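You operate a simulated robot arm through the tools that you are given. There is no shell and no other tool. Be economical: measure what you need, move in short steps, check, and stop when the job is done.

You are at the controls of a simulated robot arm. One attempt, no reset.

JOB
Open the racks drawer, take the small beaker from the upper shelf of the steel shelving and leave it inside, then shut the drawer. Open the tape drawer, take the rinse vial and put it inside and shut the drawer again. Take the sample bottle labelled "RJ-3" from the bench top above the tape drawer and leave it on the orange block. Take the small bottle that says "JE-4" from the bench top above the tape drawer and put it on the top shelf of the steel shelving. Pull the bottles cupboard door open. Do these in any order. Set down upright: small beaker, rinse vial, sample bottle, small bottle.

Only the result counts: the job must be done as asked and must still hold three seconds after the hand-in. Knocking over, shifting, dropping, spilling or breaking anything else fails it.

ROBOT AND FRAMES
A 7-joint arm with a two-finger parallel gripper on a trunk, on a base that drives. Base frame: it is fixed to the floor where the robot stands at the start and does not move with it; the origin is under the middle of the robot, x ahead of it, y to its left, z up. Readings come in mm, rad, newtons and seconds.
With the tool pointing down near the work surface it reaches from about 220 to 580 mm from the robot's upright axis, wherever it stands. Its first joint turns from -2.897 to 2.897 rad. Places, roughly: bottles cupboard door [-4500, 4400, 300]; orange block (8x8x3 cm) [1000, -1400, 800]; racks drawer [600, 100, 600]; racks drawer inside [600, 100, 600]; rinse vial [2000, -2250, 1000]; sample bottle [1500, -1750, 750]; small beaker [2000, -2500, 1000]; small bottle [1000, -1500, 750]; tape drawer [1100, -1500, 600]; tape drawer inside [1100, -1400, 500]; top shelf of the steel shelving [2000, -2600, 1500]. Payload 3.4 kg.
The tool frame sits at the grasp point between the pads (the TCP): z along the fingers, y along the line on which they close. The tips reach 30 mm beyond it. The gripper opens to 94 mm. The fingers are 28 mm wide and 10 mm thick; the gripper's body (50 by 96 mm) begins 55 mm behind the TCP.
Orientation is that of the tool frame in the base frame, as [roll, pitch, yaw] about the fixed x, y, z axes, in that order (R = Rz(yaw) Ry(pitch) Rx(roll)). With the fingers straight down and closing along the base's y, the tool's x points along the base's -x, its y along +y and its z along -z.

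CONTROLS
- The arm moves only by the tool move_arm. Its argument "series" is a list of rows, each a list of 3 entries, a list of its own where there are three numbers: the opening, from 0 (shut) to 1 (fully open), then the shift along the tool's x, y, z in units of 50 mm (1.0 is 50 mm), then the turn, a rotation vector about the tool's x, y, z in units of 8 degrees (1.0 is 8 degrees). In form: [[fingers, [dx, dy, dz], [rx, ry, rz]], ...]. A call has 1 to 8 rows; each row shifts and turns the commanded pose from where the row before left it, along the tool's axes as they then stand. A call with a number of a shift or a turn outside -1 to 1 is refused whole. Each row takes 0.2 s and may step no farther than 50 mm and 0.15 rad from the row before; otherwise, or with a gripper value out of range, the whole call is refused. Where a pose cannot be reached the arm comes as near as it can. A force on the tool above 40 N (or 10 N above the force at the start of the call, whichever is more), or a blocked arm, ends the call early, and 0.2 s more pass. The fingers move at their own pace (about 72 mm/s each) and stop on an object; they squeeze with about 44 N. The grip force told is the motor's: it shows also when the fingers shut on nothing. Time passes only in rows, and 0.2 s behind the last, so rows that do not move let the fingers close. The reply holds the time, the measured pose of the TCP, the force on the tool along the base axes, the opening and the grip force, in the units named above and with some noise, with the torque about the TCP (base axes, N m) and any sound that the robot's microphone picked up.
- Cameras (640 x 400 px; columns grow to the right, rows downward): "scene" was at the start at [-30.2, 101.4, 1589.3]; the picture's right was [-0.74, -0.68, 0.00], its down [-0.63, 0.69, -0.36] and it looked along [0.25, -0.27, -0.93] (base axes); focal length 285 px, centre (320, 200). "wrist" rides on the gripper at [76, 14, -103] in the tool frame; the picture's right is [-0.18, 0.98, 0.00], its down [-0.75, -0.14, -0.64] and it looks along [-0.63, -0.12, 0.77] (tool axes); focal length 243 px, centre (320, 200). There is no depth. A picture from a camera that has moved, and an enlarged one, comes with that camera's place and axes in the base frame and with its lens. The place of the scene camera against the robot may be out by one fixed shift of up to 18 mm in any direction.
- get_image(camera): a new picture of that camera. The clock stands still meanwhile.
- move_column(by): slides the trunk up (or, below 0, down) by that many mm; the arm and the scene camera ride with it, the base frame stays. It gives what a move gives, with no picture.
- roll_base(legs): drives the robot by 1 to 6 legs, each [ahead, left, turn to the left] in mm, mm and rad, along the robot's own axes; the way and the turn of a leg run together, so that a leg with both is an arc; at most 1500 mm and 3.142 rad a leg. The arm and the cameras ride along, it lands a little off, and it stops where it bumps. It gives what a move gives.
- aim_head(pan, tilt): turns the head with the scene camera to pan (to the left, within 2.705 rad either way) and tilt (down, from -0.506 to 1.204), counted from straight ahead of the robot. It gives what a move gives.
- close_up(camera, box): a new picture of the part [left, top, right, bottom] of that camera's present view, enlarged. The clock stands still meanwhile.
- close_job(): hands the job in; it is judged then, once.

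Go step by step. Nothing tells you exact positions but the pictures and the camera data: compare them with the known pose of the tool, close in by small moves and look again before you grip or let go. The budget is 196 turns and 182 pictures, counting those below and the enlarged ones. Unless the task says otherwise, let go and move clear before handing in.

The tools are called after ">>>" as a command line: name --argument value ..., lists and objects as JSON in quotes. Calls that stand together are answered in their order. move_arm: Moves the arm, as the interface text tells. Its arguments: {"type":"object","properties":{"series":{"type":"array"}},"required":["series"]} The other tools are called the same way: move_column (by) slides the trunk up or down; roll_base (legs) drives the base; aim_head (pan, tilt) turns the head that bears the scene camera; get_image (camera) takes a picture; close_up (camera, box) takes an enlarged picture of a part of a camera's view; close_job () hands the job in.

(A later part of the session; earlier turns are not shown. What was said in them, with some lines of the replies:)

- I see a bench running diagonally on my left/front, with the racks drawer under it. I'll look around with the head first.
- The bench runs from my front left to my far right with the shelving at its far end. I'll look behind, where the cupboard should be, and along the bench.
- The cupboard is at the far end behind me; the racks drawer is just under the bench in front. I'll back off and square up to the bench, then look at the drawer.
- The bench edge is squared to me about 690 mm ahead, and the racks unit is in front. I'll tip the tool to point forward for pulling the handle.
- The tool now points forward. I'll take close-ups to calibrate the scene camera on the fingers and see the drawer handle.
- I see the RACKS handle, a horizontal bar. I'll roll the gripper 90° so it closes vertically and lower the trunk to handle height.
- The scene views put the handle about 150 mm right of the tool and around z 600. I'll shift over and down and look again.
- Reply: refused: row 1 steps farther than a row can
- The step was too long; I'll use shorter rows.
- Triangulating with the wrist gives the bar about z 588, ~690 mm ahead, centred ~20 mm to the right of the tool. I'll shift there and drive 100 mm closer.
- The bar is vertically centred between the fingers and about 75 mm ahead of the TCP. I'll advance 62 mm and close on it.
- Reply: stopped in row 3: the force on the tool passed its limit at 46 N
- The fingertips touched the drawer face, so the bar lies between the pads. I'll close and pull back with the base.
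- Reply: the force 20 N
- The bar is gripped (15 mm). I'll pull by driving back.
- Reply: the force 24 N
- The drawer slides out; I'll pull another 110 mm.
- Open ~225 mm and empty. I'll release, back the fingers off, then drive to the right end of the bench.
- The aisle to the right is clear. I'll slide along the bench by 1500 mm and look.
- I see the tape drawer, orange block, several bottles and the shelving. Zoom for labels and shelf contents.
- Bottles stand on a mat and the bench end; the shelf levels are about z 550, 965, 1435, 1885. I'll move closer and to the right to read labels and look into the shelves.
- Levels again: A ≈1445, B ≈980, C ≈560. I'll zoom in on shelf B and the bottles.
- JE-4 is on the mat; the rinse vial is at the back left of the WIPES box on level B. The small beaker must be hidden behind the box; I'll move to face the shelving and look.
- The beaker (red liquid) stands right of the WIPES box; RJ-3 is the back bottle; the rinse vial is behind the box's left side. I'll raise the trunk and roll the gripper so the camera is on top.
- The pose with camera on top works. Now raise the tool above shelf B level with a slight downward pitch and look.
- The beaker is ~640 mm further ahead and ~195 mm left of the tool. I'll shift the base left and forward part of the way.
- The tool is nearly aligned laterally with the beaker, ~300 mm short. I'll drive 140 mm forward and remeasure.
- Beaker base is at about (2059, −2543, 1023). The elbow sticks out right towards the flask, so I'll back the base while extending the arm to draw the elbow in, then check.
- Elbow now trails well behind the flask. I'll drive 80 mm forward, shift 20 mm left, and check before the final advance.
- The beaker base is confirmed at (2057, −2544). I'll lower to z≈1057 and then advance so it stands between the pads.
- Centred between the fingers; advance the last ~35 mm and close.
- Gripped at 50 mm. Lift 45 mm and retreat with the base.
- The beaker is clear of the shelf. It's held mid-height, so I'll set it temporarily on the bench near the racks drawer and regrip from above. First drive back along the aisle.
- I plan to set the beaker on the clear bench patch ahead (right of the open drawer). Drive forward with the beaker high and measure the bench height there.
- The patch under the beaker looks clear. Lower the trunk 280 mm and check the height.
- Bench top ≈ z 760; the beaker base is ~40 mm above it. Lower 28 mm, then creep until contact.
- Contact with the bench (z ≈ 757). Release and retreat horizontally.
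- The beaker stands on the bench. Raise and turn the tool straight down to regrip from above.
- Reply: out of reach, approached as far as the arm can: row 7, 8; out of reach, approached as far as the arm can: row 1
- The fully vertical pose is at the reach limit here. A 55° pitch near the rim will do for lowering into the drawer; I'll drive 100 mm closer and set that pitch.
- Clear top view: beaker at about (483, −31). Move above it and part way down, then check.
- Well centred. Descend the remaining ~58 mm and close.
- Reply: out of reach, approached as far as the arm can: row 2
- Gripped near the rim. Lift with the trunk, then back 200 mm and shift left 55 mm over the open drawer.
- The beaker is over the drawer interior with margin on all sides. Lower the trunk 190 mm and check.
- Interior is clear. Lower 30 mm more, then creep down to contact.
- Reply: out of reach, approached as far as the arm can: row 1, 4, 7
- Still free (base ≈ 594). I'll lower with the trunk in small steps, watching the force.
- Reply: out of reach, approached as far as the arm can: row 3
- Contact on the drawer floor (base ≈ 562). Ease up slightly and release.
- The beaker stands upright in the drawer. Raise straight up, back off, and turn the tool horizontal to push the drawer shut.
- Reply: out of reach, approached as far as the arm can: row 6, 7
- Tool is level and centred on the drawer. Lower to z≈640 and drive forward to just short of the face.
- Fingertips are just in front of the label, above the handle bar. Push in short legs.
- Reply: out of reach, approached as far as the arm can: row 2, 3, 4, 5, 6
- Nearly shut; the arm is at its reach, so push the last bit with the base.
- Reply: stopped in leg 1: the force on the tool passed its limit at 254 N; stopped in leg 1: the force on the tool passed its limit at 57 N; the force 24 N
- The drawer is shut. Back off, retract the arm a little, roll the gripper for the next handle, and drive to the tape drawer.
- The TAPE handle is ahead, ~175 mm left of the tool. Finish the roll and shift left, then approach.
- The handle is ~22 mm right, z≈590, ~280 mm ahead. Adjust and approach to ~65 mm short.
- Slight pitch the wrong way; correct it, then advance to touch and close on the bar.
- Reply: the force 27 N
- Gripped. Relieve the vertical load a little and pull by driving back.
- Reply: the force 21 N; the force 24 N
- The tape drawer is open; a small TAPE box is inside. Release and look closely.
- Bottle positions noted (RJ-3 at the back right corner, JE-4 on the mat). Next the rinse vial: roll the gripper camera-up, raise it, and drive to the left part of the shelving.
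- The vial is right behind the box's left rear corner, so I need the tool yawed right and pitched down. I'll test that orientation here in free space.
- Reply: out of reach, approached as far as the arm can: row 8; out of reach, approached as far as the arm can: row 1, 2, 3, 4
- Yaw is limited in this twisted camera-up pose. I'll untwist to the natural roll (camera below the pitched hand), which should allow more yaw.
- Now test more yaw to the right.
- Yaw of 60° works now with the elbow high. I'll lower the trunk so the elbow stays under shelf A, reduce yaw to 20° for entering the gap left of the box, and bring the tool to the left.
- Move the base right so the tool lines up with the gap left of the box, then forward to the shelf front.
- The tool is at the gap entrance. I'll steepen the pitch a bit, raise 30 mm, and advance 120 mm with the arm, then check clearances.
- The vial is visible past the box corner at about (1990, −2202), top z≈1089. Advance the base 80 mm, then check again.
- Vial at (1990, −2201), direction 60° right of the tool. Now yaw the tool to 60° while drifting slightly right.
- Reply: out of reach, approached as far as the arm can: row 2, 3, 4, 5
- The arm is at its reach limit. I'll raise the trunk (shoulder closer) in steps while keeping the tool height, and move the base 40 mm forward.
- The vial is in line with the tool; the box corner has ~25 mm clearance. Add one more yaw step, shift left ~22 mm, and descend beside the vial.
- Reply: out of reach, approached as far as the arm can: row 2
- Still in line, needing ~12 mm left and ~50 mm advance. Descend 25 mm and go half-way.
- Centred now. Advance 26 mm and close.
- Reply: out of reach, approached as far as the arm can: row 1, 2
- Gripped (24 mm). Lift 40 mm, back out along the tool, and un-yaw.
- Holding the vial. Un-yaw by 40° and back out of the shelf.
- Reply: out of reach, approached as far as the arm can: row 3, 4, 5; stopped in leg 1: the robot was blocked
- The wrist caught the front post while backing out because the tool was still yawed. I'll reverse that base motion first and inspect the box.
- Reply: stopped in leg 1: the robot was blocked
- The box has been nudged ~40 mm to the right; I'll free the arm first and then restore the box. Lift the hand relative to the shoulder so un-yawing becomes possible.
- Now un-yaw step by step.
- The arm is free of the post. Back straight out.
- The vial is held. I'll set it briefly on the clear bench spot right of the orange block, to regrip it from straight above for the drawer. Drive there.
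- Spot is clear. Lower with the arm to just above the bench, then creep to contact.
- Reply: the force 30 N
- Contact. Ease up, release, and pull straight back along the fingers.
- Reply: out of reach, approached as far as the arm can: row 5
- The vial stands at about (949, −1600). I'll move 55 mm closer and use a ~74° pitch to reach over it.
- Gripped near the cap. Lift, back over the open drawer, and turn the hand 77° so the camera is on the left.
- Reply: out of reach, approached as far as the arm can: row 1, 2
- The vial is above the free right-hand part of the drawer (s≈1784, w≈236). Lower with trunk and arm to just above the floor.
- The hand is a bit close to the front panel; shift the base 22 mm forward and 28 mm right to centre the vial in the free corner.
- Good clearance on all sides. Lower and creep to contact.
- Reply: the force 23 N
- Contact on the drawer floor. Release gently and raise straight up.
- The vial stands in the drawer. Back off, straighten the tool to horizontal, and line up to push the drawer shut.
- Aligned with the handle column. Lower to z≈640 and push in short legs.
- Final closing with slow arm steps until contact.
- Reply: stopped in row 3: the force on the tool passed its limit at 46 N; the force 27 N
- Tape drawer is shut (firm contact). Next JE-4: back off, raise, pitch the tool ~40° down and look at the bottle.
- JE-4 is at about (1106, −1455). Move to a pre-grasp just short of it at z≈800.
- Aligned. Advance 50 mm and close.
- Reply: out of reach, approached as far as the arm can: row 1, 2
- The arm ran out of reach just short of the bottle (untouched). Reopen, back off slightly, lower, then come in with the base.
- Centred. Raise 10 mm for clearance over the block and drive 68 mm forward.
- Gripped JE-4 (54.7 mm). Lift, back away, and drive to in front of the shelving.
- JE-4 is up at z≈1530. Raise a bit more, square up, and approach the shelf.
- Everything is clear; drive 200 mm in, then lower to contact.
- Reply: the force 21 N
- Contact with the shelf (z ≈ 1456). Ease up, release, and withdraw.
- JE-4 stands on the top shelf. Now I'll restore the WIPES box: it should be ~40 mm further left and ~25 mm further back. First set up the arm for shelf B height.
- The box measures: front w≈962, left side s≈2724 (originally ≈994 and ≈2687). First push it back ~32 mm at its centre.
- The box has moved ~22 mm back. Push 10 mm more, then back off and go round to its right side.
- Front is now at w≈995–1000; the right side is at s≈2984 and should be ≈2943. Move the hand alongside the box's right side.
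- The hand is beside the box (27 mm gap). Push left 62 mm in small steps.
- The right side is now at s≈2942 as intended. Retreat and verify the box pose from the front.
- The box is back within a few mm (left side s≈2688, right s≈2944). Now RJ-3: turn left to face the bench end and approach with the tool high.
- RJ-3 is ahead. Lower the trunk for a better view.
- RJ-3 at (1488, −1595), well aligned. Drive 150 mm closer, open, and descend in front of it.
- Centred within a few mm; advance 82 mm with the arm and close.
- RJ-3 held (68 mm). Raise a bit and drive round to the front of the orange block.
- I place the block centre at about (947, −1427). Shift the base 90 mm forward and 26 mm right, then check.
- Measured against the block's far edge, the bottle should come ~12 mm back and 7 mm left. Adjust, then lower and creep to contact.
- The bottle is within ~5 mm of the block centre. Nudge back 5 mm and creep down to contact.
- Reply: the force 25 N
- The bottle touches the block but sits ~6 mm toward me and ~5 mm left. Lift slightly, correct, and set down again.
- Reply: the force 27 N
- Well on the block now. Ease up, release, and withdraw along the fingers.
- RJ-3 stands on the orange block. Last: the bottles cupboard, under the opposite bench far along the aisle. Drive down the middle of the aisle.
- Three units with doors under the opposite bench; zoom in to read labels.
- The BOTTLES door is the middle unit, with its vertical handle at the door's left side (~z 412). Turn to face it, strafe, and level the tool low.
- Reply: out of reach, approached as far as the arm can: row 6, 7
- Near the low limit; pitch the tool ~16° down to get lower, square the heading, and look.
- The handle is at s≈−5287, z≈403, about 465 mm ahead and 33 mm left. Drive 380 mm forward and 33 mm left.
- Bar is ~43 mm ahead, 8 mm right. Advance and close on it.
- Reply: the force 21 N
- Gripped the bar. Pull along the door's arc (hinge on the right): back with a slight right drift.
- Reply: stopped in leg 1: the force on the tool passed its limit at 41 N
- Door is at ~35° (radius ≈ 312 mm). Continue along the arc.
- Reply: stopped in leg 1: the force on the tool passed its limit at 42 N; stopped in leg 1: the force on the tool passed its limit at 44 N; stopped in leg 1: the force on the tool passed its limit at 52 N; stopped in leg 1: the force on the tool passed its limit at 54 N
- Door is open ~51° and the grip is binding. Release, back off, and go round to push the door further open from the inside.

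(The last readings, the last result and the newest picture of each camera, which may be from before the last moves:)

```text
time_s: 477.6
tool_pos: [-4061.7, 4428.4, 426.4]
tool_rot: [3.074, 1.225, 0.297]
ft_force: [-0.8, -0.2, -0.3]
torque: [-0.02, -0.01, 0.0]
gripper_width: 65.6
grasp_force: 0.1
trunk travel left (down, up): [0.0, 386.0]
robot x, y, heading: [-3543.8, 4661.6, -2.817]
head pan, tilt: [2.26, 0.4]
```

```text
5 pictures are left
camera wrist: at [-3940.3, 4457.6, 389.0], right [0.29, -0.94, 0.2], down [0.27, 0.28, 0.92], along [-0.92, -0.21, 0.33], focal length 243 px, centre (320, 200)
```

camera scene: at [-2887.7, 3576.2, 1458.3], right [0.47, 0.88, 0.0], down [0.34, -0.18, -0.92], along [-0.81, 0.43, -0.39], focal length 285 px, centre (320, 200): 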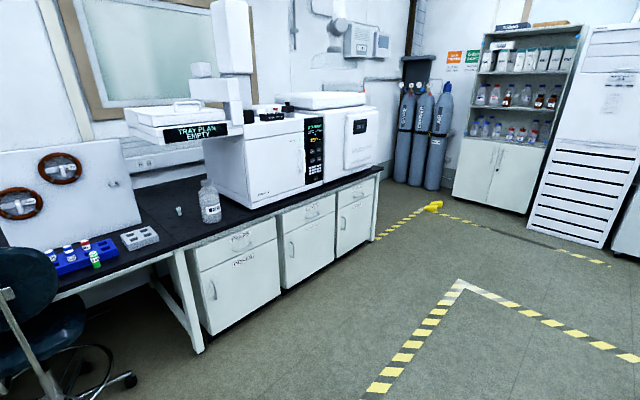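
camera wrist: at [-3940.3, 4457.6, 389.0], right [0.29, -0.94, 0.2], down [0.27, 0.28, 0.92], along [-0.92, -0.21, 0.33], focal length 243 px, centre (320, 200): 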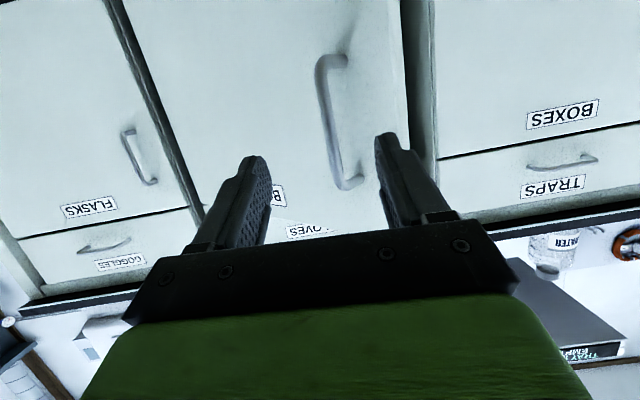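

The door is partly open with its free edge right of the hand's next path. Shift left, move in, then strafe right to push it wider.

>>> move_arm --series '[[0, [0, 0, 0], [0, 0, 0]], [0, [0, 0, 0], [0, 0, 0]], [0, [0, 0, 0], [0, 0, 0]]]'

>>> roll_base --legs '[[0, 145, 0], [190, 0, 0]]'

>>> get_image --camera "wrist"

```text
time_s: 478.4
tool_pos: [-4061.2, 4428.7, 426.2]
tool_rot: [3.073, 1.228, 0.296]
ft_force: [0.1, 0.0, 0.2]
torque: [-0.01, 0.01, -0.01]
gripper_width: 0.1
grasp_force: 33.4
trunk travel left (down, up): [0.0, 386.0]
robot x, y, heading: [-3543.4, 4660.5, -2.822]
head pan, tilt: [2.26, 0.4]
```

```text
time_s: 480.9
tool_pos: [-4191.2, 4226.2, 425.9]
tool_rot: [3.075, 1.227, 0.302]
ft_force: [-0.9, 0.5, -0.3]
torque: [0.02, -0.03, -0.02]
gripper_width: 0.1
grasp_force: 32.6
trunk travel left (down, up): [0.0, 386.0]
robot x, y, heading: [-3678.5, 4459.9, -2.812]
head pan, tilt: [2.26, 0.4]
```

```text
4 pictures are left
camera wrist: at [-4070.5, 4256.2, 388.7], right [0.29, -0.94, 0.2], down [0.27, 0.28, 0.92], along [-0.92, -0.22, 0.33], focal length 243 px, centre (320, 200)
```

wrist: 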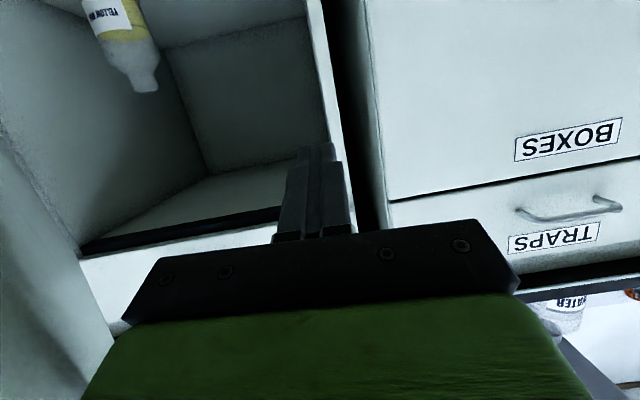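

I can see inside the cupboard, and the door's inner face is on the left of the image. Strafe right to push it wider.

>>> roll_base --legs '[[0, -150, 0]]'

>>> roll_base --legs '[[0, -90, 0]]'

>>> get_image --camera "wrist"

```text
time_s: 481.8
tool_pos: [-4194.0, 4247.1, 423.8]
tool_rot: [3.043, 1.219, 0.281]
ft_force: [-0.3, 0.6, -0.5]
torque: [0.01, 0.01, -0.02]
gripper_width: 0.0
grasp_force: 32.6
trunk travel left (down, up): [0.0, 386.0]
robot x, y, heading: [-3684.3, 4488.1, -2.811]
head pan, tilt: [2.26, 0.4]
stopped in leg 1: the force on the tool passed its limit at 76 N (the readings are from after the stop); the commanded pose is now the measured one
```

```text
time_s: 482.9
tool_pos: [-4224.2, 4333.3, 423.9]
tool_rot: [3.038, 1.22, 0.278]
ft_force: [1.0, 0.2, 0.2]
torque: [-0.02, -0.01, 0.03]
gripper_width: 0.3
grasp_force: 32.9
trunk travel left (down, up): [0.0, 386.0]
robot x, y, heading: [-3711.0, 4575.2, -2.817]
head pan, tilt: [2.26, 0.4]
```

```text
3 pictures are left
camera wrist: at [-4103.5, 4363.6, 387.9], right [0.3, -0.93, 0.21], down [0.26, 0.29, 0.92], along [-0.92, -0.22, 0.33], focal length 243 px, centre (320, 200)
```

wrist: 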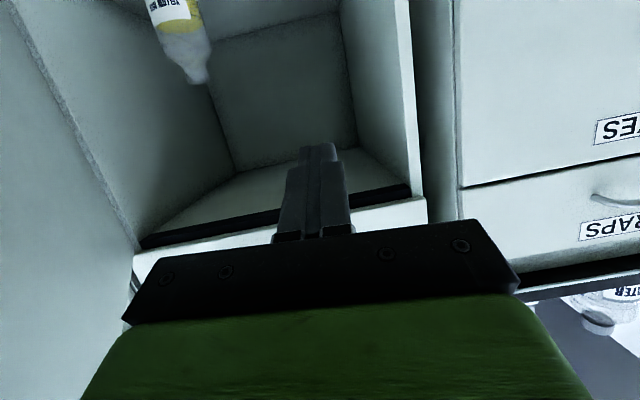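

The door is swinging wider. Continue right.

>>> roll_base --legs '[[0, -80, 0]]'

>>> roll_base --legs '[[0, -70, 0]]'

>>> get_image --camera "wrist"

```text
time_s: 484.0
tool_pos: [-4250.5, 4408.5, 423.2]
tool_rot: [3.036, 1.22, 0.28]
ft_force: [0.1, -0.8, 0.8]
torque: [0.01, 0.0, -0.01]
gripper_width: 0.0
grasp_force: 32.5
trunk travel left (down, up): [0.0, 386.0]
robot x, y, heading: [-3739.4, 4651.4, -2.814]
head pan, tilt: [2.26, 0.4]
```

```text
time_s: 485.0
tool_pos: [-4273.6, 4474.4, 423.0]
tool_rot: [3.037, 1.22, 0.279]
ft_force: [0.4, -0.1, 0.5]
torque: [-0.01, -0.01, -0.04]
gripper_width: 0.0
grasp_force: 33.0
trunk travel left (down, up): [0.0, 386.0]
robot x, y, heading: [-3763.9, 4716.1, -2.813]
head pan, tilt: [2.26, 0.4]
```

```text
2 pictures are left
camera wrist: at [-4151.6, 4505.1, 388.0], right [0.3, -0.93, 0.21], down [0.26, 0.29, 0.92], along [-0.92, -0.22, 0.33], focal length 243 px, centre (320, 200)
```

wrist: 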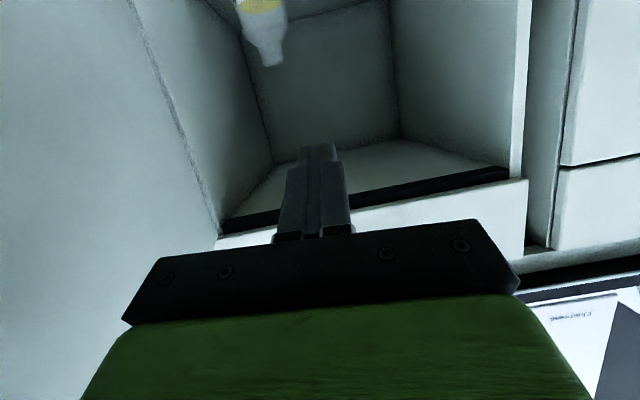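

Open ~75–80°. One more small push, then withdraw left and back.

>>> roll_base --legs '[[0, -35, 0]]'

>>> roll_base --legs '[[0, 90, 0], [-500, 0, 0]]'

>>> aim_head --pan -0.1 --tilt 0.6

>>> get_image --camera "scene"

```text
time_s: 485.8
tool_pos: [-4283.8, 4506.9, 424.9]
tool_rot: [3.04, 1.22, 0.279]
ft_force: [0.7, 0.0, -0.1]
torque: [0.05, -0.02, 0.05]
gripper_width: 0.0
grasp_force: 32.9
trunk travel left (down, up): [0.0, 386.0]
robot x, y, heading: [-3771.1, 4751.6, -2.816]
head pan, tilt: [2.26, 0.4]
```

```text
time_s: 489.4
tool_pos: [-3786.0, 4584.2, 424.3]
tool_rot: [3.038, 1.22, 0.281]
ft_force: [0.0, 0.2, -0.4]
torque: [-0.01, 0.03, -0.02]
gripper_width: 0.2
grasp_force: 32.7
trunk travel left (down, up): [0.0, 386.0]
robot x, y, heading: [-3274.5, 4827.1, -2.809]
head pan, tilt: [2.26, 0.4]
```

```text
time_s: 491.6
tool_pos: [-3786.5, 4585.0, 423.5]
tool_rot: [3.039, 1.219, 0.281]
ft_force: [0.1, 0.5, 0.0]
torque: [0.01, 0.02, -0.02]
gripper_width: 0.0
grasp_force: 33.4
trunk travel left (down, up): [0.0, 386.0]
robot x, y, heading: [-3274.8, 4824.4, -2.813]
head pan, tilt: [-0.099, 0.6]
```

```text
1 pictures are left
camera scene: at [-3264.8, 4673.3, 1360.1], right [-0.23, 0.97, 0.0], down [0.55, 0.13, -0.83], along [-0.8, -0.19, -0.56], focal length 285 px, centre (320, 200)
```

scene: 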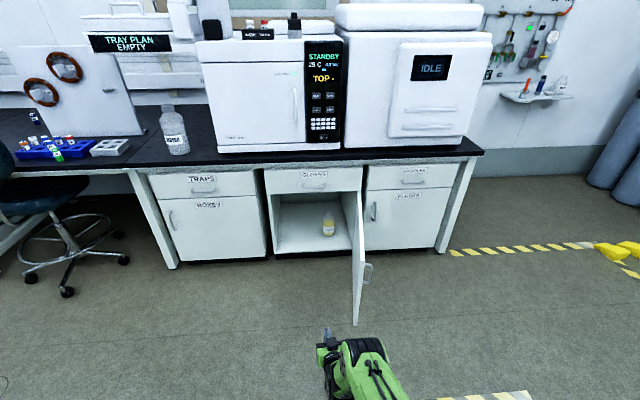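

The bottles cupboard door stands wide open and the hand is clear. All the jobs are done, so I'm handing in.

>>> close_job

```text
The job is handed in.
```

I carried out every part of the job and handed it in, but I nudged the WIPES box on the shelving along the way. I don't know the result of the judging.

- **Small beaker:** it is in the racks drawer, and the drawer is shut. The last push hit the closed stop hard (about 254 N), and I did not look inside afterwards. It was upright just before that push.
- **Rinse vial:** it is in the tape drawer, standing beside the small TAPE box, and the drawer is shut.
- **RJ-3:** it is upright on the orange block.
- **JE-4:** it is upright on the shelf with the water bottles, at about 1.46 m. That shelf matches the height given for the top shelf. There is one more flat panel above it, at about 1.9 m.
- **Bottles cupboard door:** it is open about 85–90°.
- **WIPES box:** while taking the rinse vial I moved it about 40 mm to the right and 30 mm forward. I pushed it back to within what I measure as a few millimetres of where it was. That counts as shifting something else, so it may fail the job.
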